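You operate a simulated robot arm through the tools that you are given. There is no shell and no other tool.

The job below is to be done with a simulated robot arm. You get a single attempt, and the scene is never put back.

JOB
Run a warm basin till the water covers the shut plug.
Fine: shut the plug, then cold lever a little under half open, then hot lever about three quarters; hot off first, then cold; keep it under the overflow.
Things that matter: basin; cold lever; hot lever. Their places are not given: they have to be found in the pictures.

The check looks at the end state, three seconds after you hand in, the way a careful person would. Anything else that was tipped, shoved, dropped, spilled or broken makes it a failure. A push-on lid holds only when it is set on centred and level and pressed home; a screw cap is set on level and turned clockwise until tight.

ROBOT AND FRAMES
A 7-joint arm with a two-finger parallel gripper, fixed in place. Base frame: the origin is on the floor under the middle of its stand, x ahead of it, y to its left, z up. Readings come in mm, rad, newtons and seconds.
It reaches about 1147 mm from its shoulder. Its first joint turns from -2.897 to 2.897 rad. Payload 3.43 kg.
Tool frame: the origin (TCP) lies between the finger pads and is the grasp point; the fingertips stand 30 mm ahead of it; z points along the fingers, y is the line along which they close. The gripper opens to 94 mm. The fingers are 28 mm wide and 10 mm thick; the gripper's body (50 by 96 mm) begins 55 mm behind the TCP.
Orientation is told as [roll, pitch, yaw] about the base's x, y, z axes, in that order, counted from this pose: with the fingers straight down and closing along the base's y, the tool's x points along the base's -x, its y along +y and its z along -z.

CONTROLS
- The arm moves only by the tool jog_arm. Its arguments are lists of equal length, an entry for each row: "xyz": the shift along the tool's x, y, z in mm, a list of three; "rot": the turn, a rotation vector about the tool's x, y, z in degrees, a list of three. In form: {"xyz": [[x, y, z], ...], "rot": [[wx, wy, wz], ...]}. A call has 1 to 20 rows; each row is the pose to reach, as a shift and turn from the pose commanded when the call began, along the tool's axes at that moment. "grip" is the gripper command, from -1 (fully open) to 1 (shut), values between in proportion, set as the call begins (left out, the last holds). Rows are played at 5 a second. More than 50 mm and 0.15 rad between two rows, or a gripper value outside its range, and nothing of the call is played. A pose out of reach is approached as far as the arm can. The call stops where the force on the tool passes 40 N (or 10 N more than at its start, if that is more) or the arm is blocked; 0.2 s more then pass. Each finger travels about 45 mm/s and halts on what it meets, pressing with about 23 N; the grip force reading is that of the motor and also rises with nothing between the fingers. The clock runs only during rows and for 0.2 s after the last one: add rows that repeat a pose to give the fingers time. The reply holds the time, the measured pose of the TCP, the force on the tool along the base axes, the opening and the grip force, in the units named above and with some noise, with the torque about the TCP (base axes, N m) and any sound that the robot's microphone picked up.
- Cameras (640 x 400 px; columns grow to the right, rows downward): "scene" is fixed at [48.2, -499.1, 1449.8]; the picture's right is [0.79, -0.61, 0.00], its down [-0.31, -0.41, -0.86] and it looks along [0.52, 0.68, -0.52] (base axes); focal length 375 px, centre (320, 200). "wrist" rides on the gripper at [76, 14, -103] in the tool frame; the picture's right is [-0.18, 0.98, 0.00], its down [-0.75, -0.14, -0.64] and it looks along [-0.63, -0.12, 0.77] (tool axes); focal length 243 px, centre (320, 200).
- capture(camera): a new picture of that camera. No time passes.
- locate(camera, pixels): for up to 12 pixels [column, row] of the newest picture of that camera ("zoom" is the newest enlarged one), the place [x, y, z] in the base frame of the surface seen there, good to about 2 mm. No time passes.
- enlarge(camera, box): a new picture of the part [left, top, right, bottom] of that camera's present view, enlarged. No time passes.
- hand_in(): hands the job in; it is judged then, once.

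Open the gripper and draw the arm clear of the work before you hand the job in, unless the task says otherwise.

The tools are called after "Request:" as a command line: name --argument value ..., lists and objects as JSON in quotes. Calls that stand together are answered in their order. jog_arm: Moves the arm, as the interface text tells. Its arguments: {"type":"object","properties":{"xyz":{"type":"array"},"rot":{"type":"array"},"grip":{"type":"number"}},"required":["xyz","rot"]} The other tools are called the same way: capture (camera) takes a picture; locate (camera, pixels) gives the place of the surface under pixels of a picture; enlarge (camera, box) takes an enlarged picture of a part of a camera's view; hand_in () hands the job in.

At the start:

```text
t: 0.0
ee_pos: [457.5, 95.6, 1130.7]
tcp_rot: [0.0, -0.001, -0.001]
contact_force: [-0.6, 0.3, -0.7]
torque: [-0.01, 0.0, -0.01]
grip_width: 94.2
gripper_force: 0.0
```

scene: 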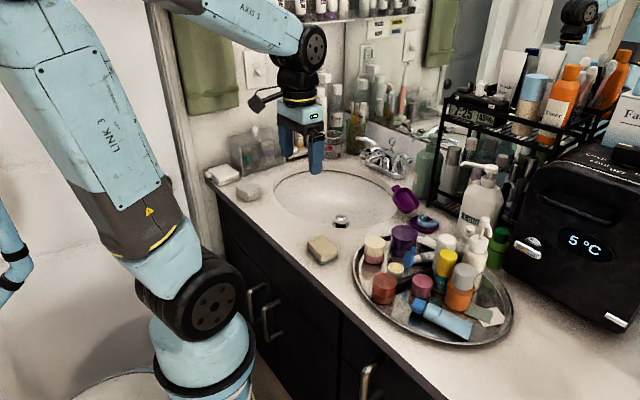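
wrist: 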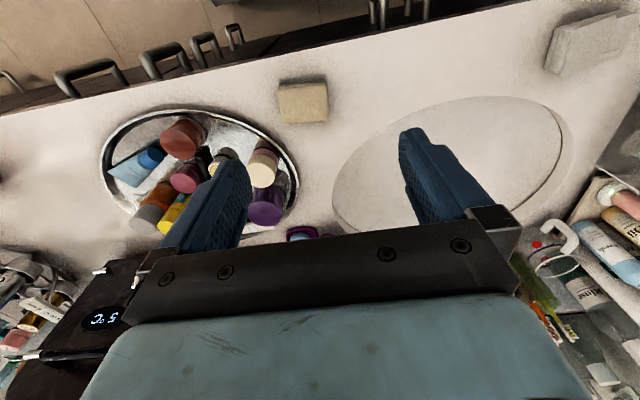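

The scene picture shows the basin near (335,200) and a faucet with levers near (385,155). I enlarge both areas to see the levers and the plug.

Request:
enlarge --camera "scene" --box '[330, 110, 450, 190]'

Request:
enlarge --camera "scene" --box '[260, 150, 420, 250]'

```text
5.00 times, centred on (390, 150) of scene
```

zoom: 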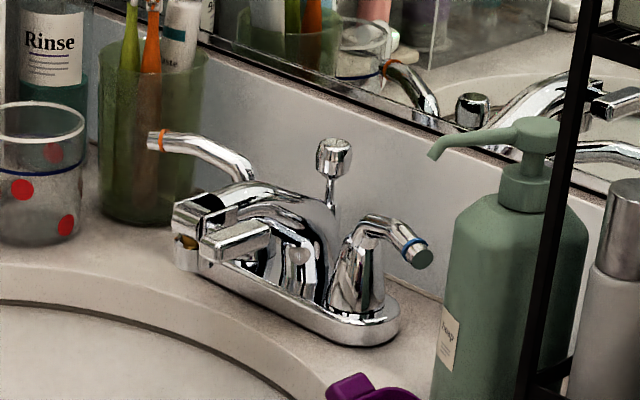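

```text
4.00 times, centred on (340, 200) of scene
```

zoom: 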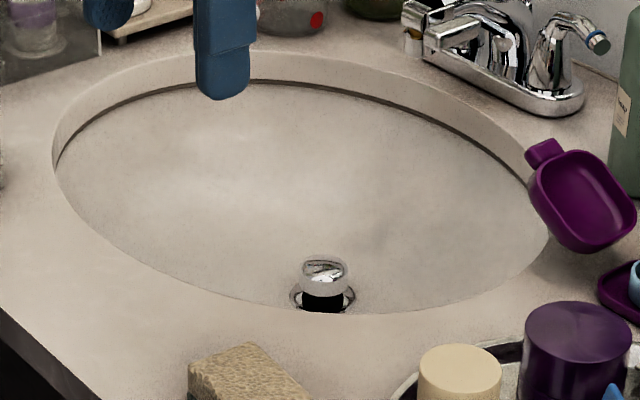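

The enlarged view shows a hot lever (orange ring) on the left, a cold lever (blue ring) on the right, a lift rod with a knob behind the spout, and the plug standing raised at the drain. I locate points of the plug and basin first (the newest zoom).

Request:
locate --camera "zoom" --pixels '[[325, 265], [325, 285], [322, 300], [298, 300], [352, 298], [300, 150], [60, 165], [300, 60], [545, 235], [180, 285], [580, 200], [545, 150]]'

Request:
enlarge --camera "scene" --box '[350, 130, 422, 175]'

```text
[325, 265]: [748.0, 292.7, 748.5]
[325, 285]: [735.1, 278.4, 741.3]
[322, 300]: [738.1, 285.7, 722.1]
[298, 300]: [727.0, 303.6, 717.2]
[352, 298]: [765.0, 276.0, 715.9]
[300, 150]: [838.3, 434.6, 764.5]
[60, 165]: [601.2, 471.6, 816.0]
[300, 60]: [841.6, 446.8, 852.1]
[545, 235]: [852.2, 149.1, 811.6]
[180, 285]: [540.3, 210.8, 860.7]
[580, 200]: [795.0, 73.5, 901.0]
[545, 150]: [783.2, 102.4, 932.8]
```

```text
8.89 times, centred on (386, 152) of scene
```

zoom: 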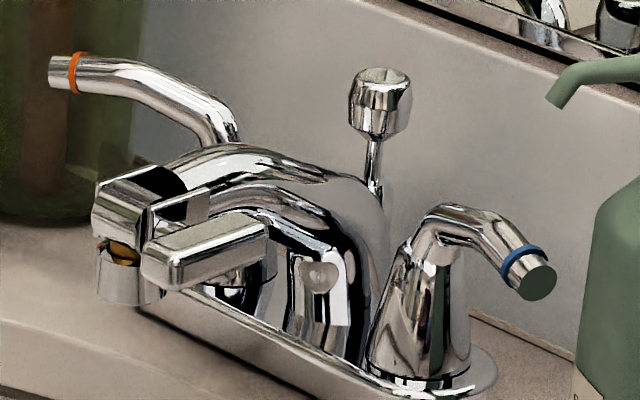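

The faucet zoom shows the hot lever tip at (60,72), the cold lever tip at (530,275), the rod knob at (380,95), the spout mouth at (120,250). I locate these.

Request:
locate --camera "zoom" --pixels '[[62, 75], [140, 72], [215, 115], [380, 75], [378, 110], [375, 165], [125, 210], [160, 265], [250, 235], [450, 220], [535, 280], [490, 225]]'

Request:
locate --camera "zoom" --pixels '[[415, 320], [420, 385], [480, 370], [235, 170], [320, 190], [240, 300], [120, 285], [320, 275], [430, 215], [120, 175], [350, 95], [410, 95]]'

```text
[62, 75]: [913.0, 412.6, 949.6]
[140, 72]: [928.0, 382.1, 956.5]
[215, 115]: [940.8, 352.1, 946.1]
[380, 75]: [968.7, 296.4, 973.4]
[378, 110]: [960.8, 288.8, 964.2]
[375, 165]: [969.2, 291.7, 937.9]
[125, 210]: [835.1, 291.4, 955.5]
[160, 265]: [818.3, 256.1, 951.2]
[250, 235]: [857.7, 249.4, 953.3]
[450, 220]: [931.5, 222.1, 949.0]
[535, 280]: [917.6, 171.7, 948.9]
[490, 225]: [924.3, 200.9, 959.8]
```

```text
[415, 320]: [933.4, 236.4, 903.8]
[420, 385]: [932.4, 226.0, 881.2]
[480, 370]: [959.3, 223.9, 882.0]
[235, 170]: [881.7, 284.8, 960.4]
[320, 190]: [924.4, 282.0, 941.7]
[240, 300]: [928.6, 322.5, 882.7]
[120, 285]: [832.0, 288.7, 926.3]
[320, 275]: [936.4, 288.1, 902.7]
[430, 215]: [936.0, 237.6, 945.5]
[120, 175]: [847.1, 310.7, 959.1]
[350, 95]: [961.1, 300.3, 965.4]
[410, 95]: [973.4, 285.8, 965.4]
```

Located: cold lever pivot about (936,232) with tip (917,172,950); hot lever pivot about (940,350) with tip (913,413,950); rod knob (967,292,968); plug (748,288), top z about 748. I move the arm over the front of the basin at height to get a better wrist view of faucet and plug.

Request:
jog_arm --xyz '[[-20, 32, 0], [-40, 64, 0], [-60, 96, 0], [-80, 128, 0], [-100, 160, 0], [-120, 192, 0]]' --rot '[[0, 0, 0], [0, 0, 0], [0, 0, 0], [0, 0, 0], [0, 0, 0], [0, 0, 0]]' --grip 1

Request:
capture --camera "wrist"

Request:
capture --camera "scene"

```text
t: 1.4
ee_pos: [577.4, 289.7, 1131.2]
tcp_rot: [-0.001, 0.0, 0.0]
contact_force: [-0.5, 0.3, 1.2]
torque: [-0.01, -0.01, 0.01]
grip_width: 0.3
gripper_force: 22.8
```

```text
taken
```

wrist: 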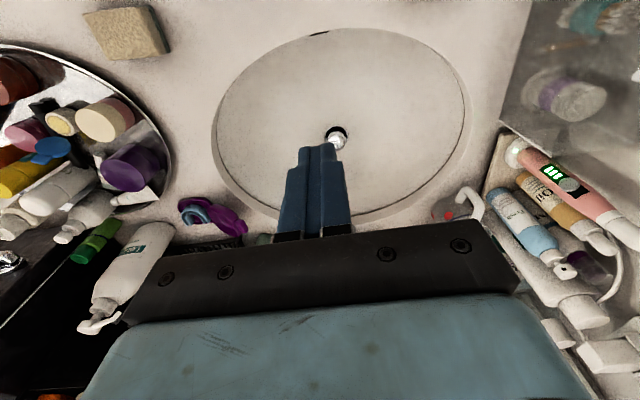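

```text
taken
```

scene: 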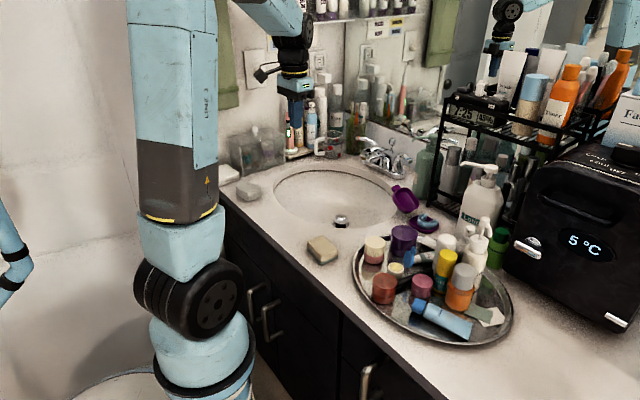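

The wrist view shows the plug at (337,137), and an overflow slot at (320,32) on the near basin wall. I locate these and the surrounding wall and items.

Request:
locate --camera "wrist" --pixels '[[320, 33], [337, 140], [330, 128], [345, 60], [250, 160], [420, 160], [380, 200], [215, 215], [200, 205], [460, 110], [480, 195], [450, 210]]'

Request:
enlarge --camera "scene" --box '[300, 90, 460, 190]'

```text
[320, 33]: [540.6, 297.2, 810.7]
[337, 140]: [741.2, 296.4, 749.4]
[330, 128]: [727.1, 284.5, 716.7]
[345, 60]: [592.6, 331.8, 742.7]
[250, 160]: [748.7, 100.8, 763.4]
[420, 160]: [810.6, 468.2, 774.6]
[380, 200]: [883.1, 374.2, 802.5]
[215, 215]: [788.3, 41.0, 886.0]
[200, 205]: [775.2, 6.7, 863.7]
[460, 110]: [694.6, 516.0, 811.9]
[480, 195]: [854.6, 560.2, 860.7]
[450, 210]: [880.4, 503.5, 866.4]
```

```text
4.00 times, centred on (380, 140) of scene
```

zoom: 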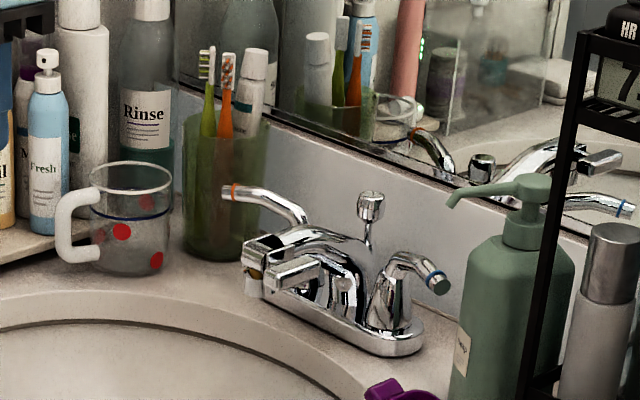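

The zoom shows the glass mug at (125,225), green tumbler at (220,190) near the hot lever, and the soap dispenser at (510,290) near the cold lever. I locate their edges and the wall behind the faucet.

Request:
locate --camera "zoom" --pixels '[[270, 165], [330, 160], [400, 230], [320, 190], [245, 200], [215, 240], [190, 200], [225, 70], [480, 300], [460, 195], [525, 185], [160, 240]]'

Request:
locate --camera "zoom" --pixels '[[300, 135], [420, 195], [475, 265], [470, 380], [510, 210], [545, 250], [440, 285], [225, 190], [300, 270], [275, 285], [260, 250], [252, 290]]'

```text
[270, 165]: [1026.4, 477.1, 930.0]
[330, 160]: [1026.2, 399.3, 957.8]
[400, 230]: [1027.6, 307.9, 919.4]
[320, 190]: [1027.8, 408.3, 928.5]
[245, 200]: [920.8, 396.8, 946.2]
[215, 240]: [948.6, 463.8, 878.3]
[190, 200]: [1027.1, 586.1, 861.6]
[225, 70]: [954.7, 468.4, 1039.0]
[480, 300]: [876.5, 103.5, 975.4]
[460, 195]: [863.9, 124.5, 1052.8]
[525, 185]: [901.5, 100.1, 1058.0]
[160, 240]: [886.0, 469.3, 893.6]
```

```text
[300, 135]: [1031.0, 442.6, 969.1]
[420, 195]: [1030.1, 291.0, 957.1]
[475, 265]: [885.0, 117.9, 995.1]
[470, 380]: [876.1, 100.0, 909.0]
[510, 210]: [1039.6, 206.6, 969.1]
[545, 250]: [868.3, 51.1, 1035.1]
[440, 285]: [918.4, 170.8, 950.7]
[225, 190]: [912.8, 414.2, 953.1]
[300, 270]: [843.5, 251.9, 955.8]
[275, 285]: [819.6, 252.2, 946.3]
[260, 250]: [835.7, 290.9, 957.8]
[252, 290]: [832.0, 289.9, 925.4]
```

Wall/mirror is at x≈1027, the soap dispenser at about (890,100), the tumbler at about (950,460) and the overflow slot at z≈811. I tilt the tool 32° forward, a bit higher, to get the wrist camera to look at the faucet.

Request:
jog_arm --xyz '[[-15, 0, -20], [-30, 0, -40], [-45, 0, -60], [-60, 0, -80]]' --rot '[[0, -8, 0], [0, -16, 0], [0, -24, 0], [0, -32, 0]]'

Request:
capture --camera "wrist"

Request:
capture --camera "scene"

```text
t: 2.4
ee_pos: [637.6, 290.3, 1211.7]
tcp_rot: [0.0, -0.56, 0.002]
contact_force: [0.7, 0.6, -0.5]
torque: [0.01, 0.0, 0.01]
grip_width: 0.0
gripper_force: 22.4
```

```text
taken
```

wrist: 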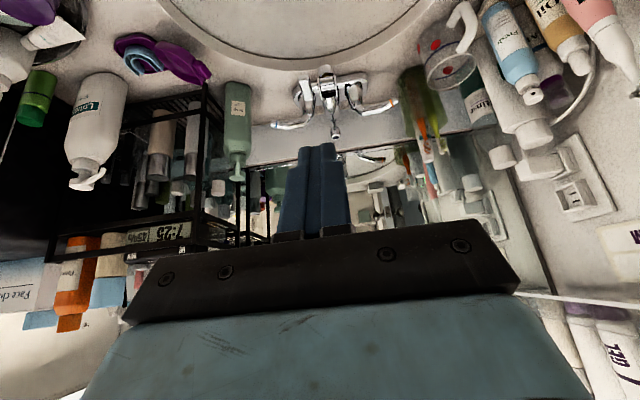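

```text
taken
```

scene: 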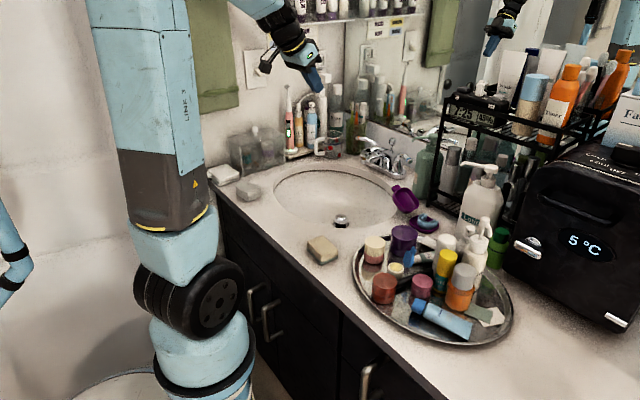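

The faucet now shows upside down at around (335,100) in the wrist view. I enlarge this part.

Request:
enlarge --camera "wrist" --box '[255, 55, 415, 155]'

```text
4.00 times, centred on (335, 105) of wrist
```

zoom: 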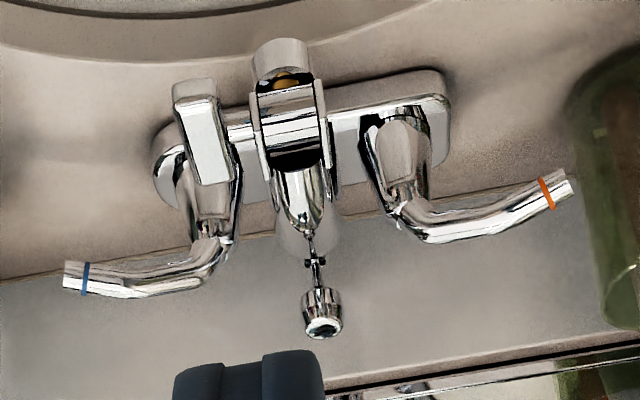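

The view (upside down, right = +y) shows the hot lever with orange ring at (548,193), cold lever with blue ring at (86,278), a rod with knob at (323,312), and a side handle with a bar on the spout end at (205,130). I locate details.

Request:
locate --camera "zoom" --pixels '[[560, 190], [500, 218], [430, 228], [405, 180], [72, 275], [140, 280], [205, 260], [205, 215], [323, 310], [195, 100], [210, 170], [285, 60]]'

Request:
locate --camera "zoom" --pixels '[[323, 295], [323, 330], [305, 312], [341, 312], [315, 275], [240, 130], [290, 125], [180, 85], [215, 85], [400, 215], [225, 245], [280, 40]]'

```text
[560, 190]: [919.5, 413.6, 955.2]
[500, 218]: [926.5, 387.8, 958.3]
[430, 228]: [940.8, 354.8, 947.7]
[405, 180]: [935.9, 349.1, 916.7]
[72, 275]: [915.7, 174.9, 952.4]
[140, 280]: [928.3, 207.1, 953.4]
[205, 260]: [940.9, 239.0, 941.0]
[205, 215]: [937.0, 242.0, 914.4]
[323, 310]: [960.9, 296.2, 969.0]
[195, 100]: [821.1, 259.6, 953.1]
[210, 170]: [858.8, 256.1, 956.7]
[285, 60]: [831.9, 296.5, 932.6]
```

```text
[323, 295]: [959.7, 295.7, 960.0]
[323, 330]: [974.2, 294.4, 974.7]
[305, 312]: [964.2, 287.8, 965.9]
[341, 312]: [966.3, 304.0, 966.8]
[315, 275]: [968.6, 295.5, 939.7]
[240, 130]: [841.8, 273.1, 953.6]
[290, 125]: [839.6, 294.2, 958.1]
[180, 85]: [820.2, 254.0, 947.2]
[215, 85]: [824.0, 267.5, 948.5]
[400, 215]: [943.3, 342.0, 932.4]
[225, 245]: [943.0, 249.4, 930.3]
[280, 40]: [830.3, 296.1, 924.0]
```

Faucet geometry: hot pivot ≈(942,346), cold pivot ≈(942,243), lever tips about 74 mm out at z≈953; the plug top is at about (744,291,749). I move above the plug, with tilt lowered to 12°, to then press it down with the shut fingers.

Request:
jog_arm --xyz '[[4.4, 0, 38.7], [8.7, 0, 77.5], [13.1, 0, 116.2], [17.5, 0, 155], [21.8, 0, 193.7], [26.2, 0, 232.5]]' --rot '[[0, 3.33, 0], [0, 6.67, 0], [0, 10, 0], [0, 13.3, 0], [0, 16.7, 0], [0, 20, 0]]'

Request:
capture --camera "wrist"

Request:
enlarge --camera "scene" --box '[260, 120, 420, 240]'

```text
t: 3.8
ee_pos: [738.7, 286.9, 1000.7]
tcp_rot: [0.0, -0.209, 0.001]
contact_force: [-0.4, 0.0, 0.3]
torque: [0.01, 0.01, 0.0]
grip_width: 0.0
gripper_force: 23.3
```

```text
taken
```

wrist: 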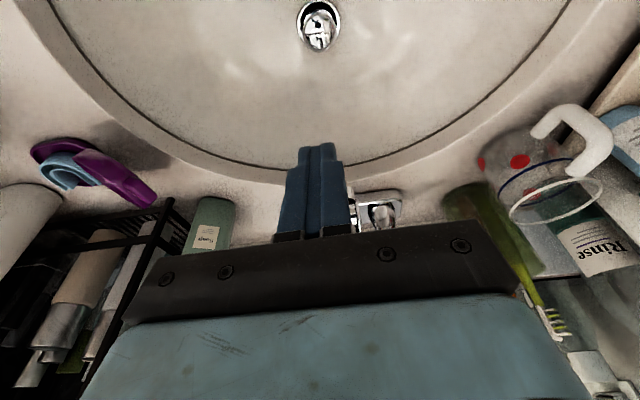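

```text
3.33 times, centred on (340, 180) of scene
```

zoom: 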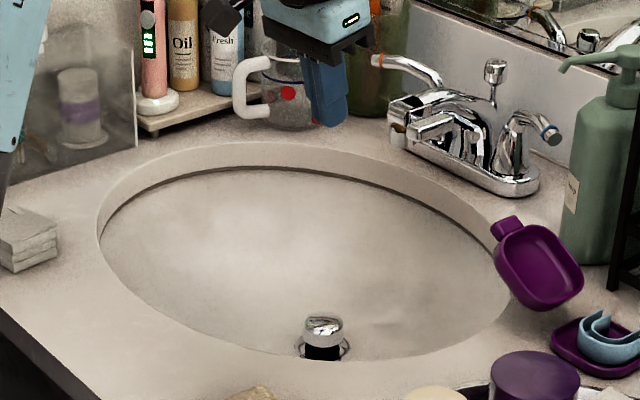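

The plug shows at (320,28) in the wrist view. I enlarge it to find its centre.

Request:
enlarge --camera "wrist" --box '[280, 0, 360, 60]'

```text
6.67 times, centred on (320, 30) of wrist
```

zoom: 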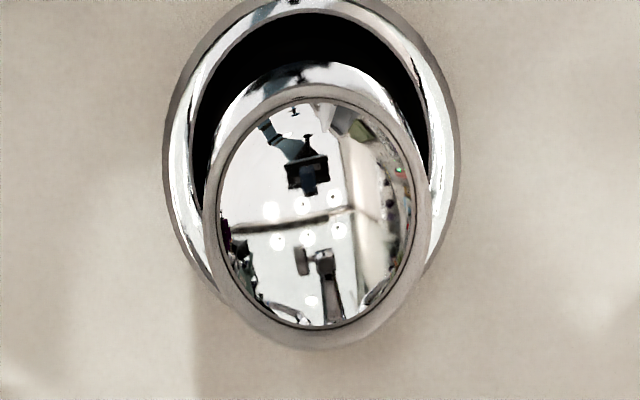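

Request:
locate --camera "zoom" --pixels '[[318, 215], [222, 215], [412, 215], [318, 105], [318, 325], [320, 45], [180, 150], [440, 150], [318, 340], [300, 5], [318, 78]]'

```text
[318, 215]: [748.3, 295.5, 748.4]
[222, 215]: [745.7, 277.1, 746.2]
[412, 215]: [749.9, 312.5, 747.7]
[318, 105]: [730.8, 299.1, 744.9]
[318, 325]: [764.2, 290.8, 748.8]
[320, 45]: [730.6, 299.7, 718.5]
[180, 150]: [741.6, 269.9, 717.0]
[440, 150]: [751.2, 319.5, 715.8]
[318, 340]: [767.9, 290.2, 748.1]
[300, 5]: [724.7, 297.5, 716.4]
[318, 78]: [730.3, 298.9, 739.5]
```

The plug's centre is (748,294.5), top z=749, over the drain flange at z≈716. I descend to just above the plug with the lower finger edge over its centre.

Request:
jog_arm --xyz '[[5.3, 1.5, 39.9], [10.7, 3, 79.8], [16, 4.6, 119.7], [21.4, 6, 159.6], [26.7, 7.6, 194]]' --rot '[[0, 0, 0], [0, 0, 0], [0, 0, 0], [0, 0, 0], [0, 0, 0]]'

Request:
capture --camera "scene"

Request:
capture --camera "wrist"

```text
t: 5.0
ee_pos: [753.6, 294.9, 804.0]
tcp_rot: [-0.001, -0.209, -0.001]
contact_force: [0.0, 0.0, 0.4]
torque: [0.04, -0.01, 0.03]
grip_width: 0.0
gripper_force: 23.1
```

```text
taken
```

scene: 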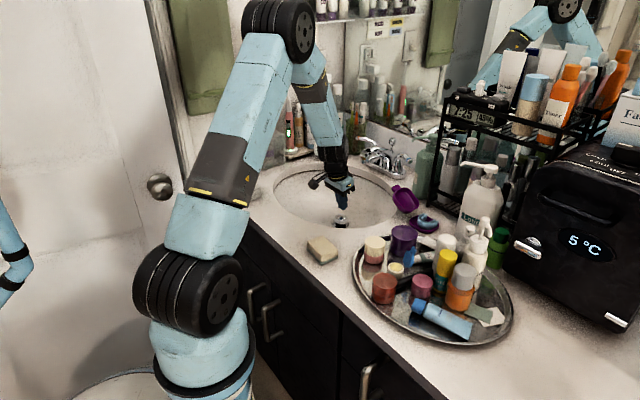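

```text
taken
```

wrist: 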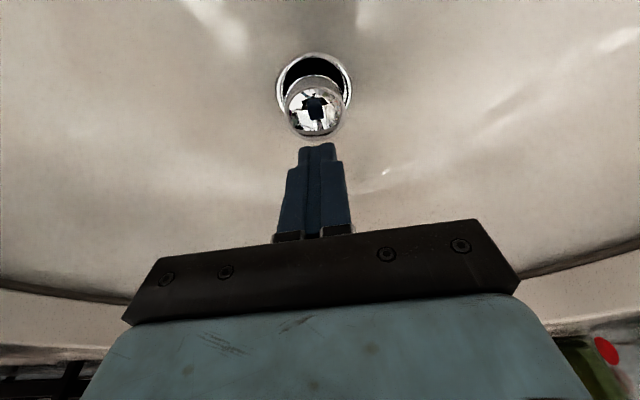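

The fingers are right above the plug in the wrist view (plug at (315,108)). I press straight down in small steps, watching force.

Request:
jog_arm --xyz '[[2.1, 0, 9.8], [4.2, 0, 19.6], [5.4, 0, 25.4], [6.6, 0, 31.3], [7.9, 0, 37.2], [9.1, 0, 43]]' --rot '[[0, 0, 0], [0, 0, 0], [0, 0, 0], [0, 0, 0], [0, 0, 0], [0, 0, 0]]'

Request:
capture --camera "wrist"

Request:
enlarge --camera "scene" --box '[300, 130, 420, 240]'

```text
t: 6.4
ee_pos: [753.1, 296.0, 768.1]
tcp_rot: [0.001, -0.213, -0.002]
contact_force: [-11.7, -6.2, 23.3]
torque: [-0.24, 0.54, 0.03]
grip_width: 0.0
gripper_force: 23.0
stopped in row 6: the force on the tool passed its limit at 51 N (the readings are from after the stop); the commanded pose is now the measured one
```

```text
taken
```

wrist: 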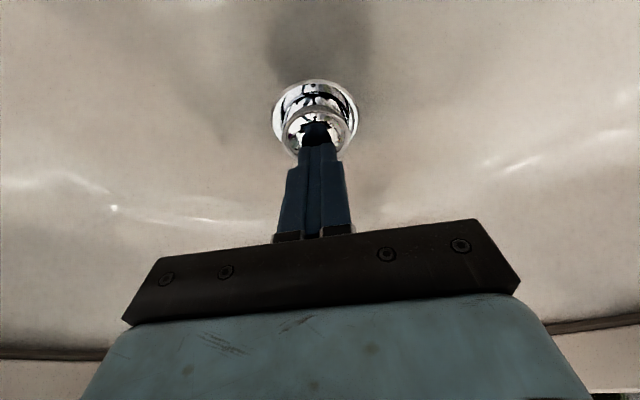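

```text
3.64 times, centred on (360, 185) of scene
```

zoom: 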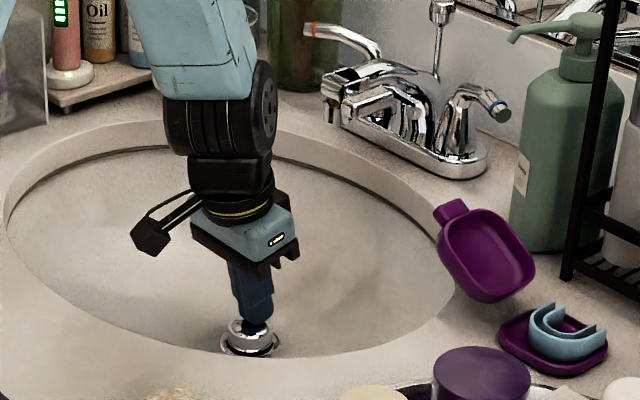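

The plug went down about 13 mm (TCP z 768) and the rod knob has risen along with it. I back off to look at whether it's fully seated.

Request:
jog_arm --xyz '[[-4.2, 0, -19.6], [-8.4, 0, -39.2]]' --rot '[[0, 0, 0], [0, 0, 0]]'

Request:
enlarge --camera "wrist" --box '[270, 50, 370, 150]'

Request:
enlarge --camera "scene" --box '[300, 130, 420, 240]'

```text
t: 7.0
ee_pos: [754.5, 295.8, 807.4]
tcp_rot: [0.001, -0.211, -0.001]
contact_force: [-1.3, -0.4, -0.5]
torque: [0.0, 0.0, -0.01]
grip_width: 0.0
gripper_force: 23.3
```

```text
4.00 times, centred on (320, 100) of wrist
```

zoom: 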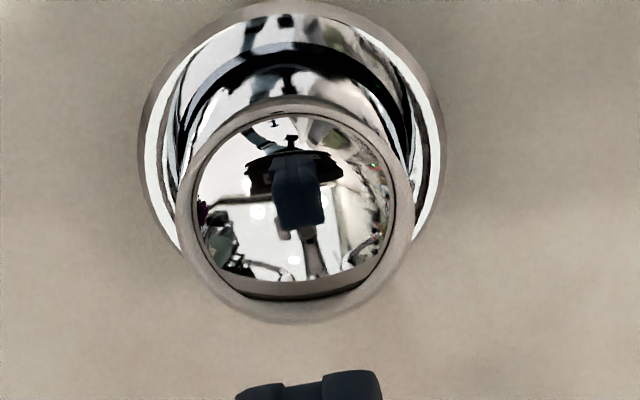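

```text
3.64 times, centred on (360, 185) of scene
```

zoom: 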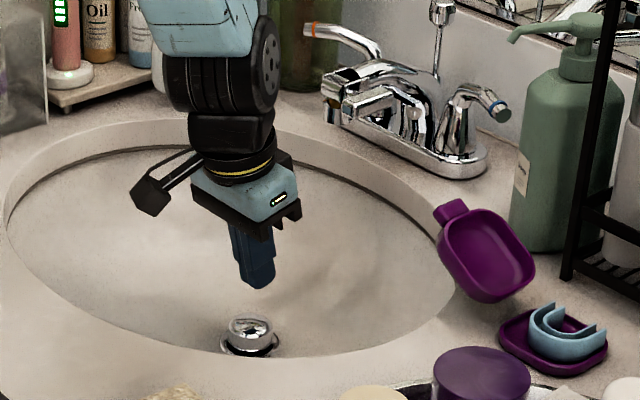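

The plug stayed lower; I measure its top now and the flange around it.

Request:
locate --camera "scene" --pixels '[[368, 219]]'

Request:
enlarge --camera "wrist" --box '[270, 50, 370, 150]'

Request:
locate --camera "zoom" --pixels '[[295, 200], [200, 200], [385, 200], [290, 115], [290, 310], [290, 290], [290, 80], [290, 50], [290, 25], [290, 8], [150, 150], [435, 150]]'

```text
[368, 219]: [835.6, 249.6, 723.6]
```

```text
4.00 times, centred on (320, 100) of wrist
```

zoom: 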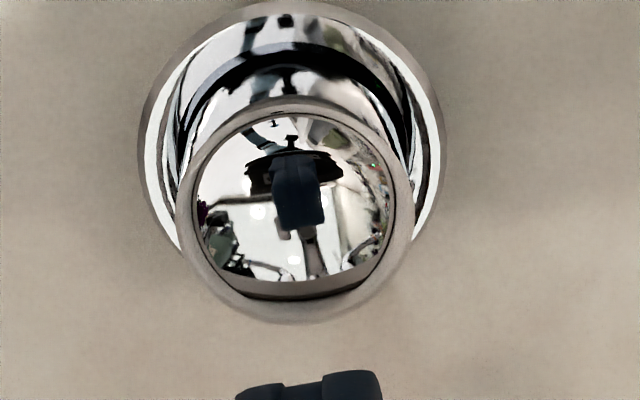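

```text
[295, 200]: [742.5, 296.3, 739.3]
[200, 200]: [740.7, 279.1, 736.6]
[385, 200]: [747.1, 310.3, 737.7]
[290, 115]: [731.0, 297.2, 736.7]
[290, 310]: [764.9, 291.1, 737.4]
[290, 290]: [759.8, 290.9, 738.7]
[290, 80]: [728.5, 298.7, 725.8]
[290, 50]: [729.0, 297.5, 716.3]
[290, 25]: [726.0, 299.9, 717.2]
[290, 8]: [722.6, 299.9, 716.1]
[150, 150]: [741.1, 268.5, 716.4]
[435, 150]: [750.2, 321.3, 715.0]
```

The plug top is now at z≈738 (was 749). I press again, slowly, to see whether it goes further or is at its stop.

Request:
jog_arm --xyz '[[4.2, 0, 19.6], [6.9, 0, 32.3], [7.9, 0, 37.2], [8.3, 0, 39.1], [8.7, 0, 41.1], [9.1, 0, 43], [9.5, 0, 45], [10, 0, 47], [10.4, 0, 49], [10.8, 0, 51]]' --rot '[[0, 0, 0], [0, 0, 0], [0, 0, 0], [0, 0, 0], [0, 0, 0], [0, 0, 0], [0, 0, 0], [0, 0, 0], [0, 0, 0], [0, 0, 0]]'

Request:
enlarge --camera "scene" --box '[300, 130, 420, 240]'

```text
t: 8.3
ee_pos: [754.4, 295.5, 767.4]
tcp_rot: [0.001, -0.215, 0.0]
contact_force: [-11.4, -4.8, 20.9]
torque: [-0.17, 0.5, -0.03]
grip_width: 0.0
gripper_force: 22.8
stopped in row 6: the force on the tool passed its limit at 43 N (the readings are from after the stop); the commanded pose is now the measured one
```

```text
3.64 times, centred on (360, 185) of scene
```

zoom: 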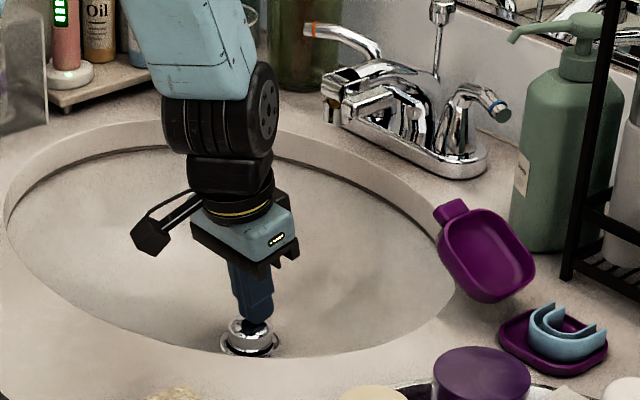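

It stops at the same height (z 767.4) with 43 N, so the plug is at its stop. I draw back up, well clear, and view plug and rod.

Request:
jog_arm --xyz '[[-8.3, 0, -39], [-16.6, 0, -78], [-24.9, 0, -117], [-33, 0, -156], [-41, 0, -195], [-50, 0, -234], [-58, 0, -273]]' --rot '[[0, 0, 0], [0, 0, 0], [0, 0, 0], [0, 0, 0], [0, 0, 0], [0, 0, 0], [0, 0, 0]]'

Request:
enlarge --camera "wrist" --box '[280, 0, 360, 60]'

Request:
enlarge --camera "scene" --box '[320, 130, 420, 240]'

```text
t: 9.9
ee_pos: [750.1, 293.6, 1048.0]
tcp_rot: [0.001, -0.215, -0.001]
contact_force: [0.1, -0.6, -0.3]
torque: [-0.07, 0.05, 0.0]
grip_width: 0.0
gripper_force: 23.3
```

```text
6.67 times, centred on (320, 30) of wrist
```

zoom: 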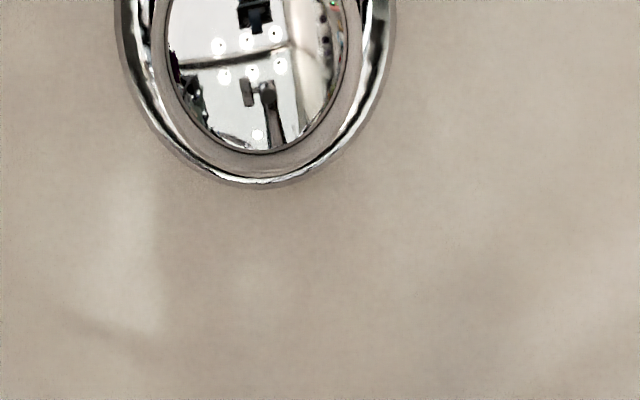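

```text
3.64 times, centred on (370, 185) of scene
```

zoom: 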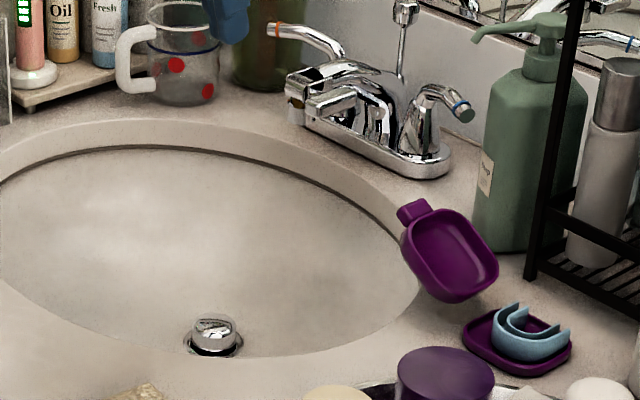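

The plug sits low with a thin dark line under it; the rod knob is higher. I enlarge both closely.

Request:
enlarge --camera "scene" --box '[365, 210, 397, 235]'

Request:
enlarge --camera "scene" --box '[360, 210, 400, 235]'

Request:
enlarge --camera "scene" --box '[410, 120, 450, 150]'

```text
16.00 times, centred on (381, 222) of scene
```

zoom: 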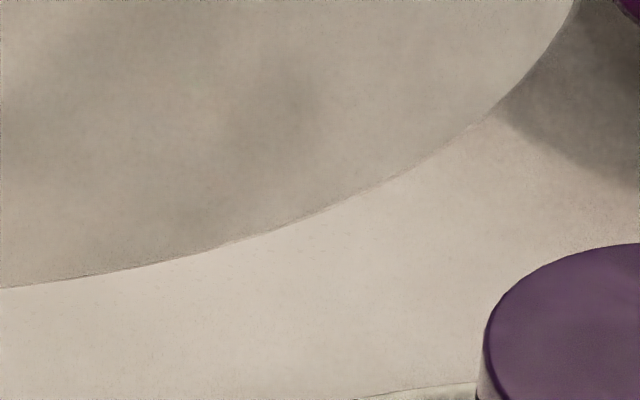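

```text
16.00 times, centred on (380, 222) of scene
```

zoom: 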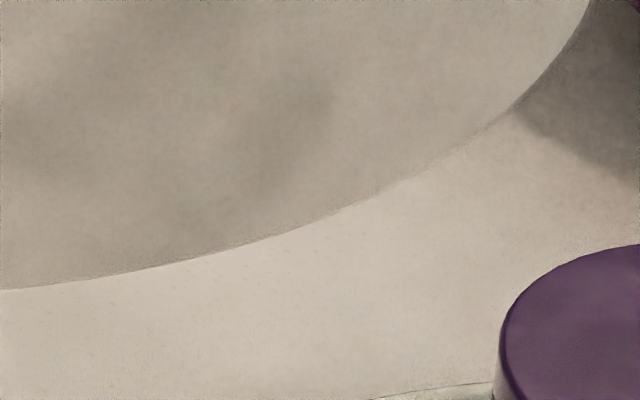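

```text
13.33 times, centred on (430, 135) of scene
```

zoom: 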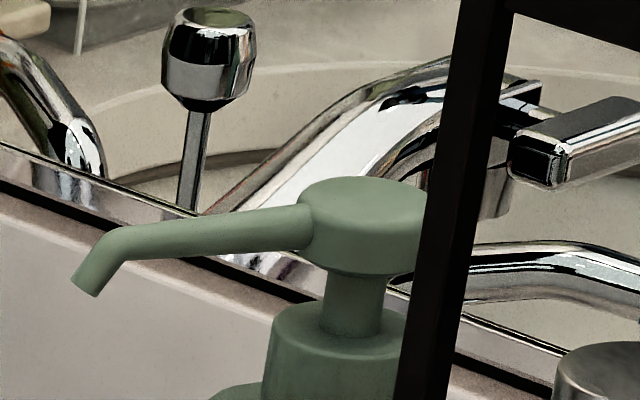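

I mis-centred; the plug is at about scene (341,222) and the knob at (393,133). I enlarge those.

Request:
enlarge --camera "scene" --box '[325, 210, 357, 230]'

Request:
enlarge --camera "scene" --box '[373, 125, 413, 150]'

Request:
locate --camera "zoom" --pixels '[[320, 130], [320, 60], [320, 180], [320, 250], [325, 330]]'

```text
16.00 times, centred on (341, 220) of scene
```

zoom: 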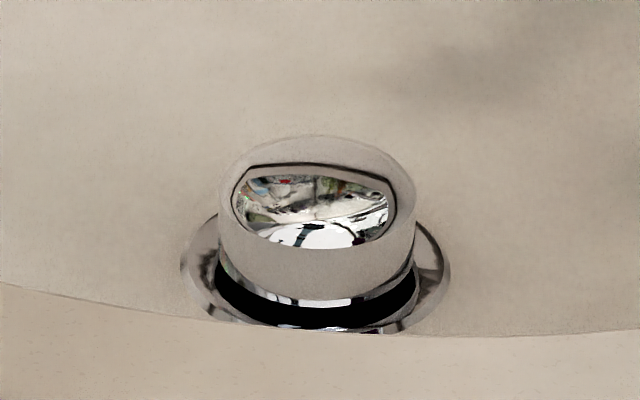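

```text
16.00 times, centred on (393, 138) of scene
```

zoom: 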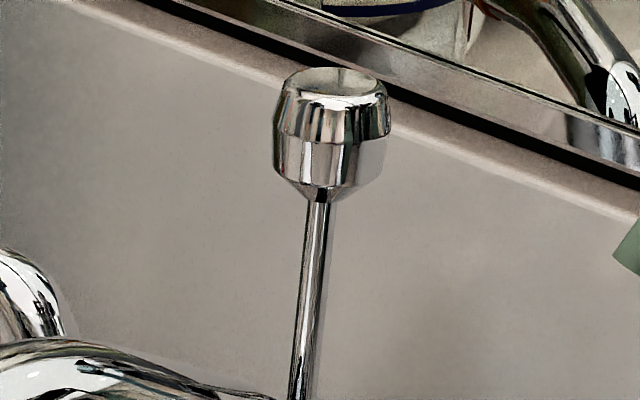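

```text
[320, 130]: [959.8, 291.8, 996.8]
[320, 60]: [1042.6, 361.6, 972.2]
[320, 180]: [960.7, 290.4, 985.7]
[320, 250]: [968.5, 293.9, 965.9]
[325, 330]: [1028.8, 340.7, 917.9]
```

The knob is now at z≈992 (up about 25 mm) and the plug top at 738, at its stop, so it's shut. Next I move at height to a point behind the cold lever (wall side), keeping clear of the soap dispenser and rod.

Request:
jog_arm --xyz '[[-34, -16, 4.5], [-68, -32, 9], [-102, -48, 13.5], [-136, -64.4, 18], [-170, -80.5, 22.5], [-203.8, -96.6, 27]]' --rot '[[0, -1.3, 0], [0, -2.6, 0], [0, -3.9, 0], [0, -5.2, 0], [0, -6.5, 0], [0, -7.7, 0]]'

Request:
capture --camera "wrist"

Request:
enlarge --camera "scene" --box '[320, 90, 460, 190]'

```text
t: 11.3
ee_pos: [960.6, 198.5, 1060.9]
tcp_rot: [0.002, -0.348, 0.0]
contact_force: [-0.8, 0.4, 0.5]
torque: [-0.02, -0.02, -0.01]
grip_width: 0.0
gripper_force: 22.6
```

```text
taken
```

wrist: 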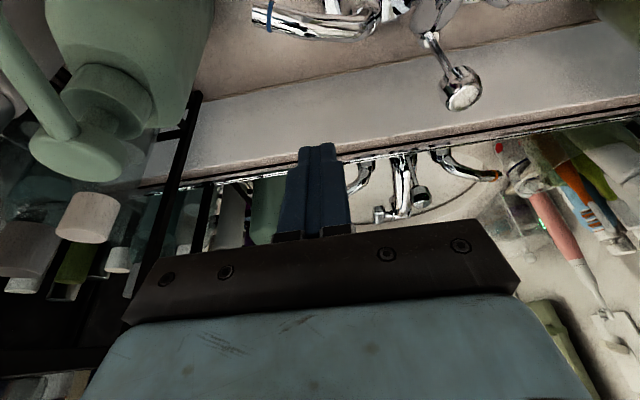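

```text
4.00 times, centred on (390, 140) of scene
```

zoom: 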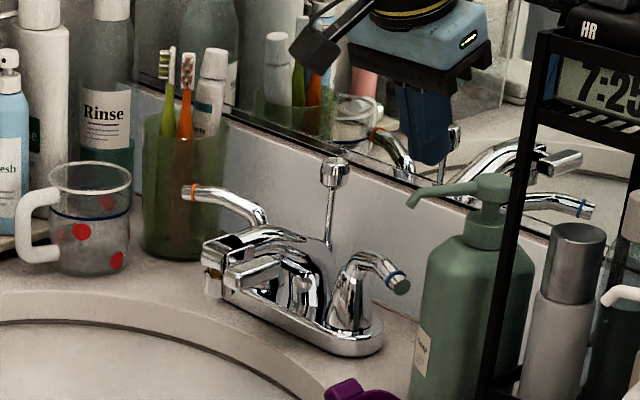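

The fingers are behind and above the cold lever (pad tips at zoom (430,160)), clear of the dispenser. I descend straight down behind the lever.

Request:
jog_arm --xyz '[[9.1, 0, 22.2], [18.2, 0, 44.4], [27.4, 0, 66.7], [36.5, 0, 88.9], [36.5, 0, 88.9]]' --rot '[[0, 0, 0], [0, 0, 0], [0, 0, 0], [0, 0, 0], [0, 0, 0]]'

Request:
enlarge --camera "scene" --box '[350, 100, 446, 180]'

Request:
capture --camera "wrist"

```text
t: 12.5
ee_pos: [953.9, 199.8, 966.4]
tcp_rot: [0.004, -0.351, 0.0]
contact_force: [1.6, -0.5, 0.5]
torque: [-0.01, 0.0, -0.02]
grip_width: 0.1
gripper_force: 23.3
```

```text
5.00 times, centred on (398, 140) of scene
```

zoom: 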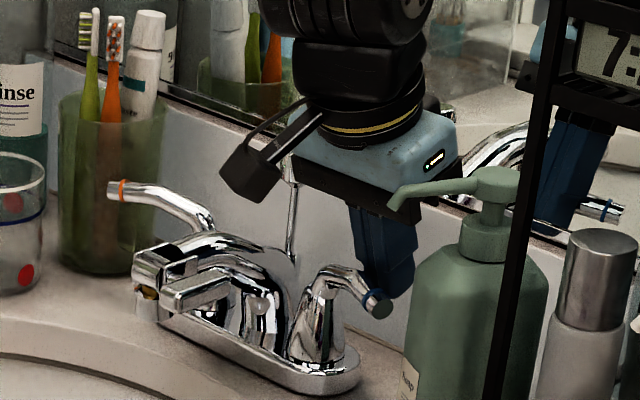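

```text
taken
```

wrist: 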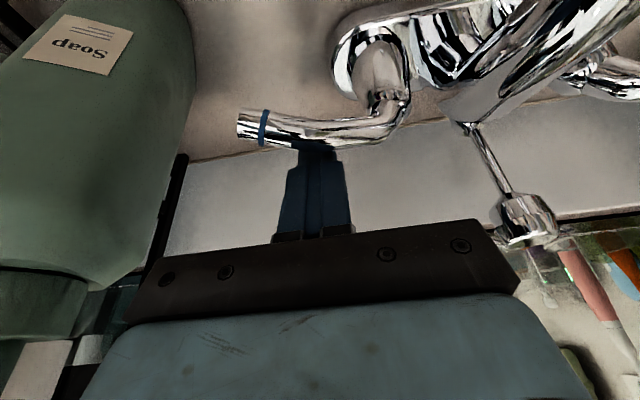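

The fingers are behind the cold lever at wrist (315,150). I pull toward the robot (base −x) by 16 mm in small steps and watch force and water.

Request:
jog_arm --xyz '[[3.8, 0, -1.4], [7.5, 0, -2.7], [9.4, 0, -3.4], [11.3, 0, -4.1], [13.2, 0, -4.8], [15, 0, -5.5]]' --rot '[[0, 0, 0], [0, 0, 0], [0, 0, 0], [0, 0, 0], [0, 0, 0], [0, 0, 0]]'

Request:
enlarge --camera "scene" --box '[320, 120, 448, 200]'

Request:
capture --camera "wrist"

```text
t: 13.9
ee_pos: [938.5, 199.2, 965.4]
tcp_rot: [0.001, -0.35, 0.0]
contact_force: [1.3, -0.5, 0.9]
torque: [0.0, 0.01, -0.02]
grip_width: 0.0
gripper_force: 23.6
```

```text
5.00 times, centred on (384, 160) of scene
```

zoom: 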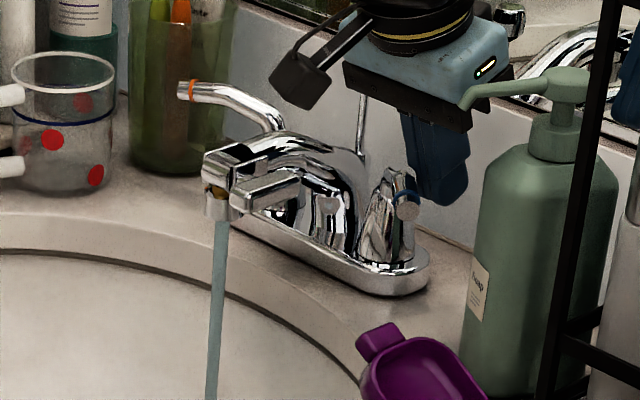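

```text
taken
```

wrist: 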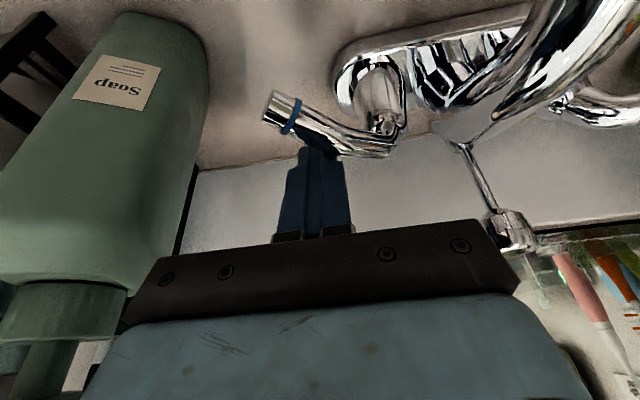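

The cold lever swung forward easily and a stream is running from the spout at zoom (218,300). I measure the lever's new angle.

Request:
locate --camera "wrist" --pixels '[[267, 107], [290, 115], [320, 130], [375, 130], [385, 100]]'

Request:
enlarge --camera "wrist" --box '[240, 70, 420, 170]'

```text
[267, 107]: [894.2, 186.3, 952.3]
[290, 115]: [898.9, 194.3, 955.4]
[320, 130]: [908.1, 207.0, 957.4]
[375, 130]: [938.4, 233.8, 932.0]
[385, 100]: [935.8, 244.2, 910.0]
```

```text
3.56 times, centred on (330, 120) of wrist
```

zoom: 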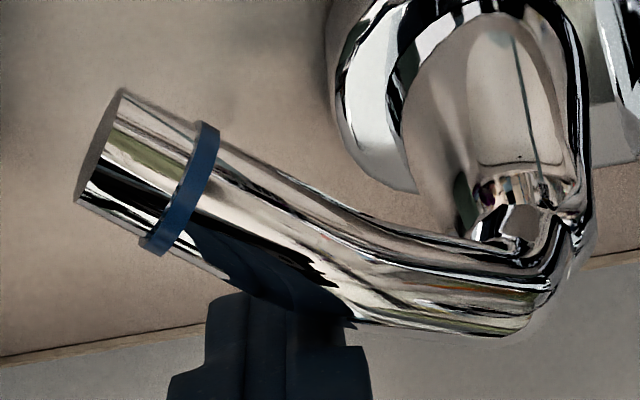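

The tip moved from φ≈20° to ≈41° (about 20° open). I pull about 8 mm more to reach ~31° (a little under half).

Request:
jog_arm --xyz '[[3.8, 0, -1.4], [7.5, 0, -2.7]]' --rot '[[0, 0, 0], [0, 0, 0]]'

Request:
capture --camera "wrist"

Request:
enlarge --camera "wrist" --box '[240, 60, 420, 160]'

Request:
enlarge --camera "scene" --box '[260, 130, 420, 250]'

```text
t: 14.5
ee_pos: [930.0, 199.2, 966.3]
tcp_rot: [0.002, -0.349, 0.0]
contact_force: [0.2, -0.8, 0.2]
torque: [0.0, -0.02, -0.01]
grip_width: 0.0
gripper_force: 22.7
```

```text
taken
```

wrist: 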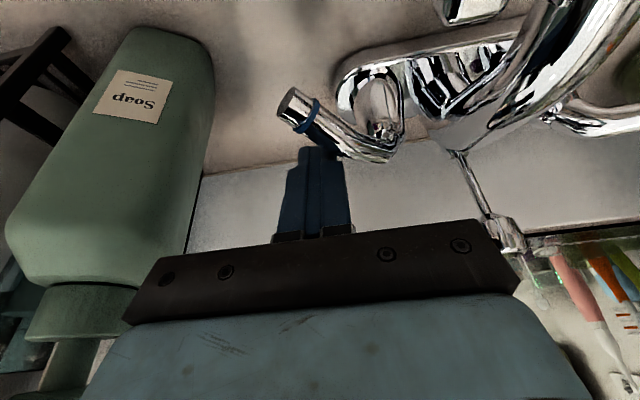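

```text
3.56 times, centred on (330, 110) of wrist
```

zoom: 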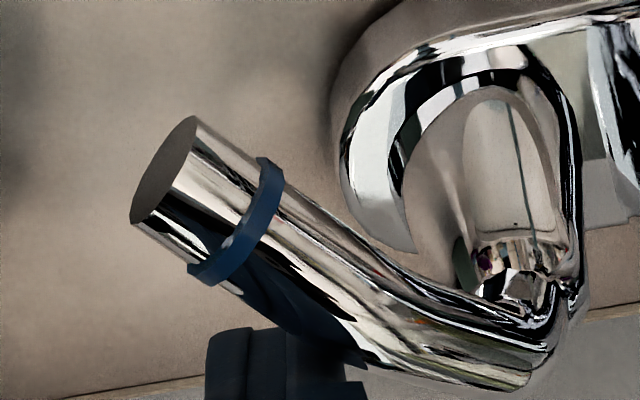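

```text
3.33 times, centred on (340, 190) of scene
```

zoom: 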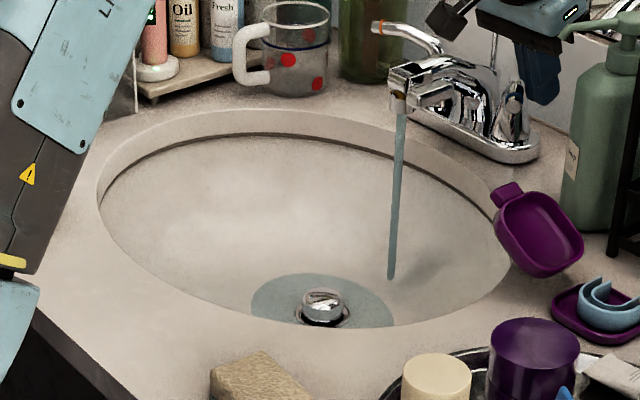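

Water is gathering around the plug (blue puddle at zoom (320,300)), so the plug holds. I measure the lever tip in the wrist view.

Request:
locate --camera "wrist" --pixels '[[287, 101], [300, 108], [310, 118]]'

Request:
locate --camera "scene" --pixels '[[325, 222], [355, 223], [320, 214]]'

```text
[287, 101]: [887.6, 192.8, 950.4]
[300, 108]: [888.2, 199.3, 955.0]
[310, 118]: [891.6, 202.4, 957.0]
```

```text
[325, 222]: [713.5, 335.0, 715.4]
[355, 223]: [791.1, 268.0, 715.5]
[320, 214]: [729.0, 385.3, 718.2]
```

The lever is about 27° open. Before leaving for the hot lever, I check the space around the hot lever: tumbler and toothbrushes.

Request:
enlarge --camera "scene" --box '[320, 90, 400, 140]'

Request:
enlarge --camera "scene" --box '[330, 100, 402, 170]'

```text
8.00 times, centred on (360, 115) of scene
```

zoom: 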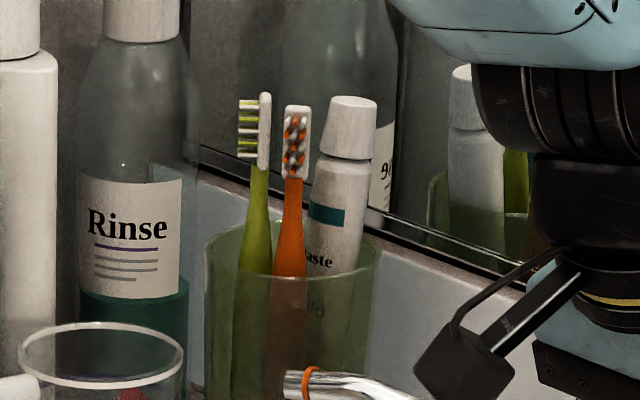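

```text
5.71 times, centred on (366, 135) of scene
```

zoom: 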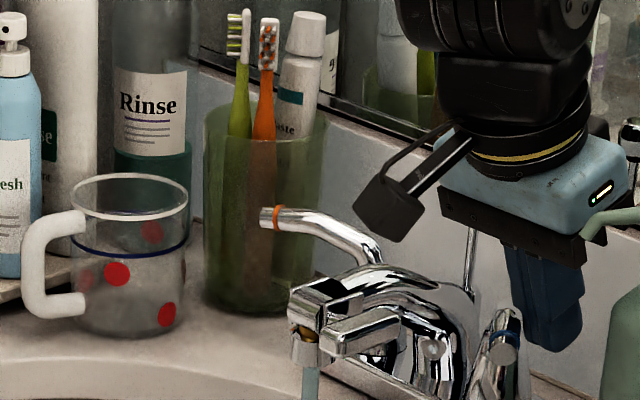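

Request:
locate --camera "zoom" --pixels '[[324, 130], [300, 150], [268, 60], [240, 40], [305, 30], [320, 20], [215, 200], [250, 305], [205, 120], [300, 180], [316, 200], [322, 112]]'

```text
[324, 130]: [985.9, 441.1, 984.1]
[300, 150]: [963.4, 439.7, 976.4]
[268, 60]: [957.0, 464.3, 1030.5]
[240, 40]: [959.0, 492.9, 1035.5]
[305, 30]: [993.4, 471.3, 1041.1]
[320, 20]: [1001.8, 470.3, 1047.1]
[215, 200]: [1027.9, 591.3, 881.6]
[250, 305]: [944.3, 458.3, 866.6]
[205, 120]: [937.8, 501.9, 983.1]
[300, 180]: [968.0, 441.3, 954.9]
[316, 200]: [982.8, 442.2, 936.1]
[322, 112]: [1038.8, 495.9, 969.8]
```

The tumbler spans about y 440–515, so hooking the hot lever at y≈392 is clear. I nudge the cold lever the last ~3 mm, back off behind it, rise, and cross over the rod to behind the hot lever.

Request:
jog_arm --xyz '[[3.3, 0, -1.2], [-5.6, 0, 2.1], [-19.7, 0, -24.8], [-37.1, 10, -61], [-51.1, 30, -87.8], [-54.7, 72, -91.9], [-56.6, 114, -91.2], [-58.5, 156, -90.5], [-57.7, 193, -85.4]]' --rot '[[0, 0, 0], [0, 0, 0], [0, 0, 0], [0, 0, 0], [0, 0, 0], [0, 0, 0], [0, 0, 0], [0, 0, 0], [0, 0, 0]]'

Request:
capture --camera "wrist"

Request:
enlarge --camera "scene" --box '[260, 100, 440, 240]'

```text
t: 16.5
ee_pos: [954.1, 388.8, 1066.8]
tcp_rot: [0.0, -0.348, -0.003]
contact_force: [0.8, -1.1, 0.4]
torque: [0.03, 0.03, 0.01]
grip_width: 0.1
gripper_force: 23.4
```

```text
taken
```

wrist: 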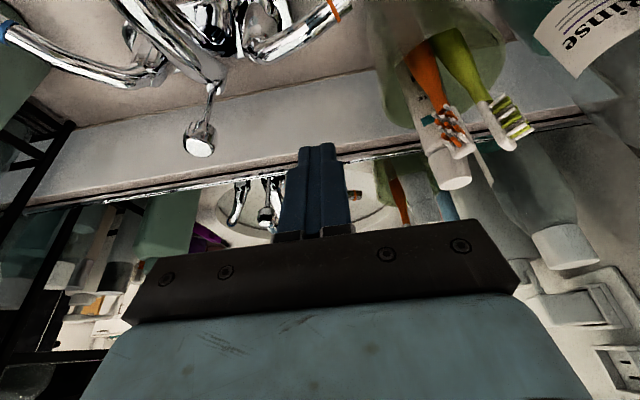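

```text
2.86 times, centred on (350, 170) of scene
```

zoom: 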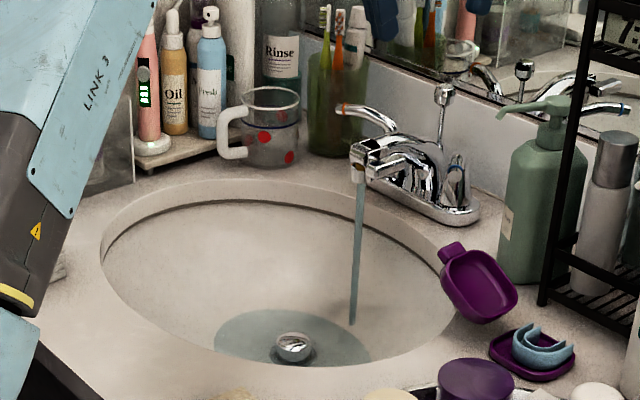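

The stream is fine, and the fingers are behind and above the hot lever with the toothbrushes clear. I descend behind the hot lever and begin to pull it toward the robot.

Request:
jog_arm --xyz '[[11.3, 0, 31], [22.9, 0, 63], [34.2, 0, 94], [42.8, 2, 90.9], [49.8, 1.4, 88.3], [56.9, 0.7, 85.8]]' --rot '[[0, 0, 0], [0, 0, 0], [0, 0, 0], [0, 0, 0], [0, 0, 0], [0, 0, 0]]'

Request:
capture --camera "wrist"

Request:
enlarge --camera "scene" --box '[260, 100, 440, 240]'

```text
t: 17.9
ee_pos: [931.4, 393.9, 966.7]
tcp_rot: [0.002, -0.348, -0.001]
contact_force: [0.3, 0.9, -0.7]
torque: [0.0, 0.02, -0.02]
grip_width: 0.3
gripper_force: 22.8
```

```text
taken
```

wrist: 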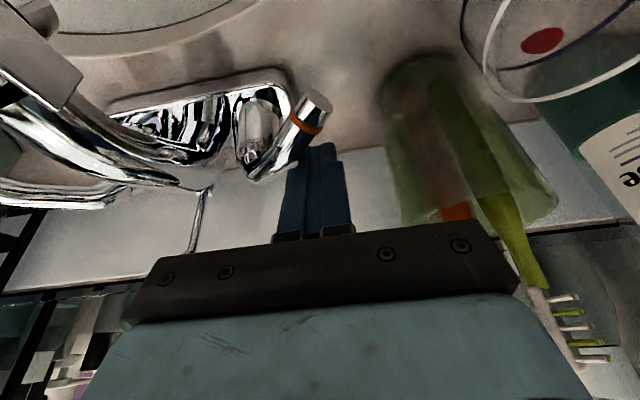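

```text
2.86 times, centred on (350, 170) of scene
```

zoom: 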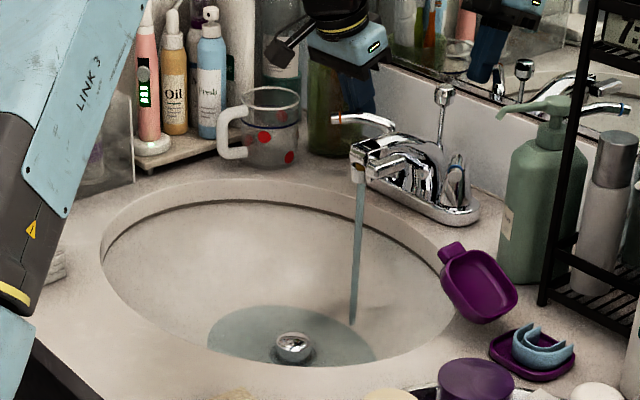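

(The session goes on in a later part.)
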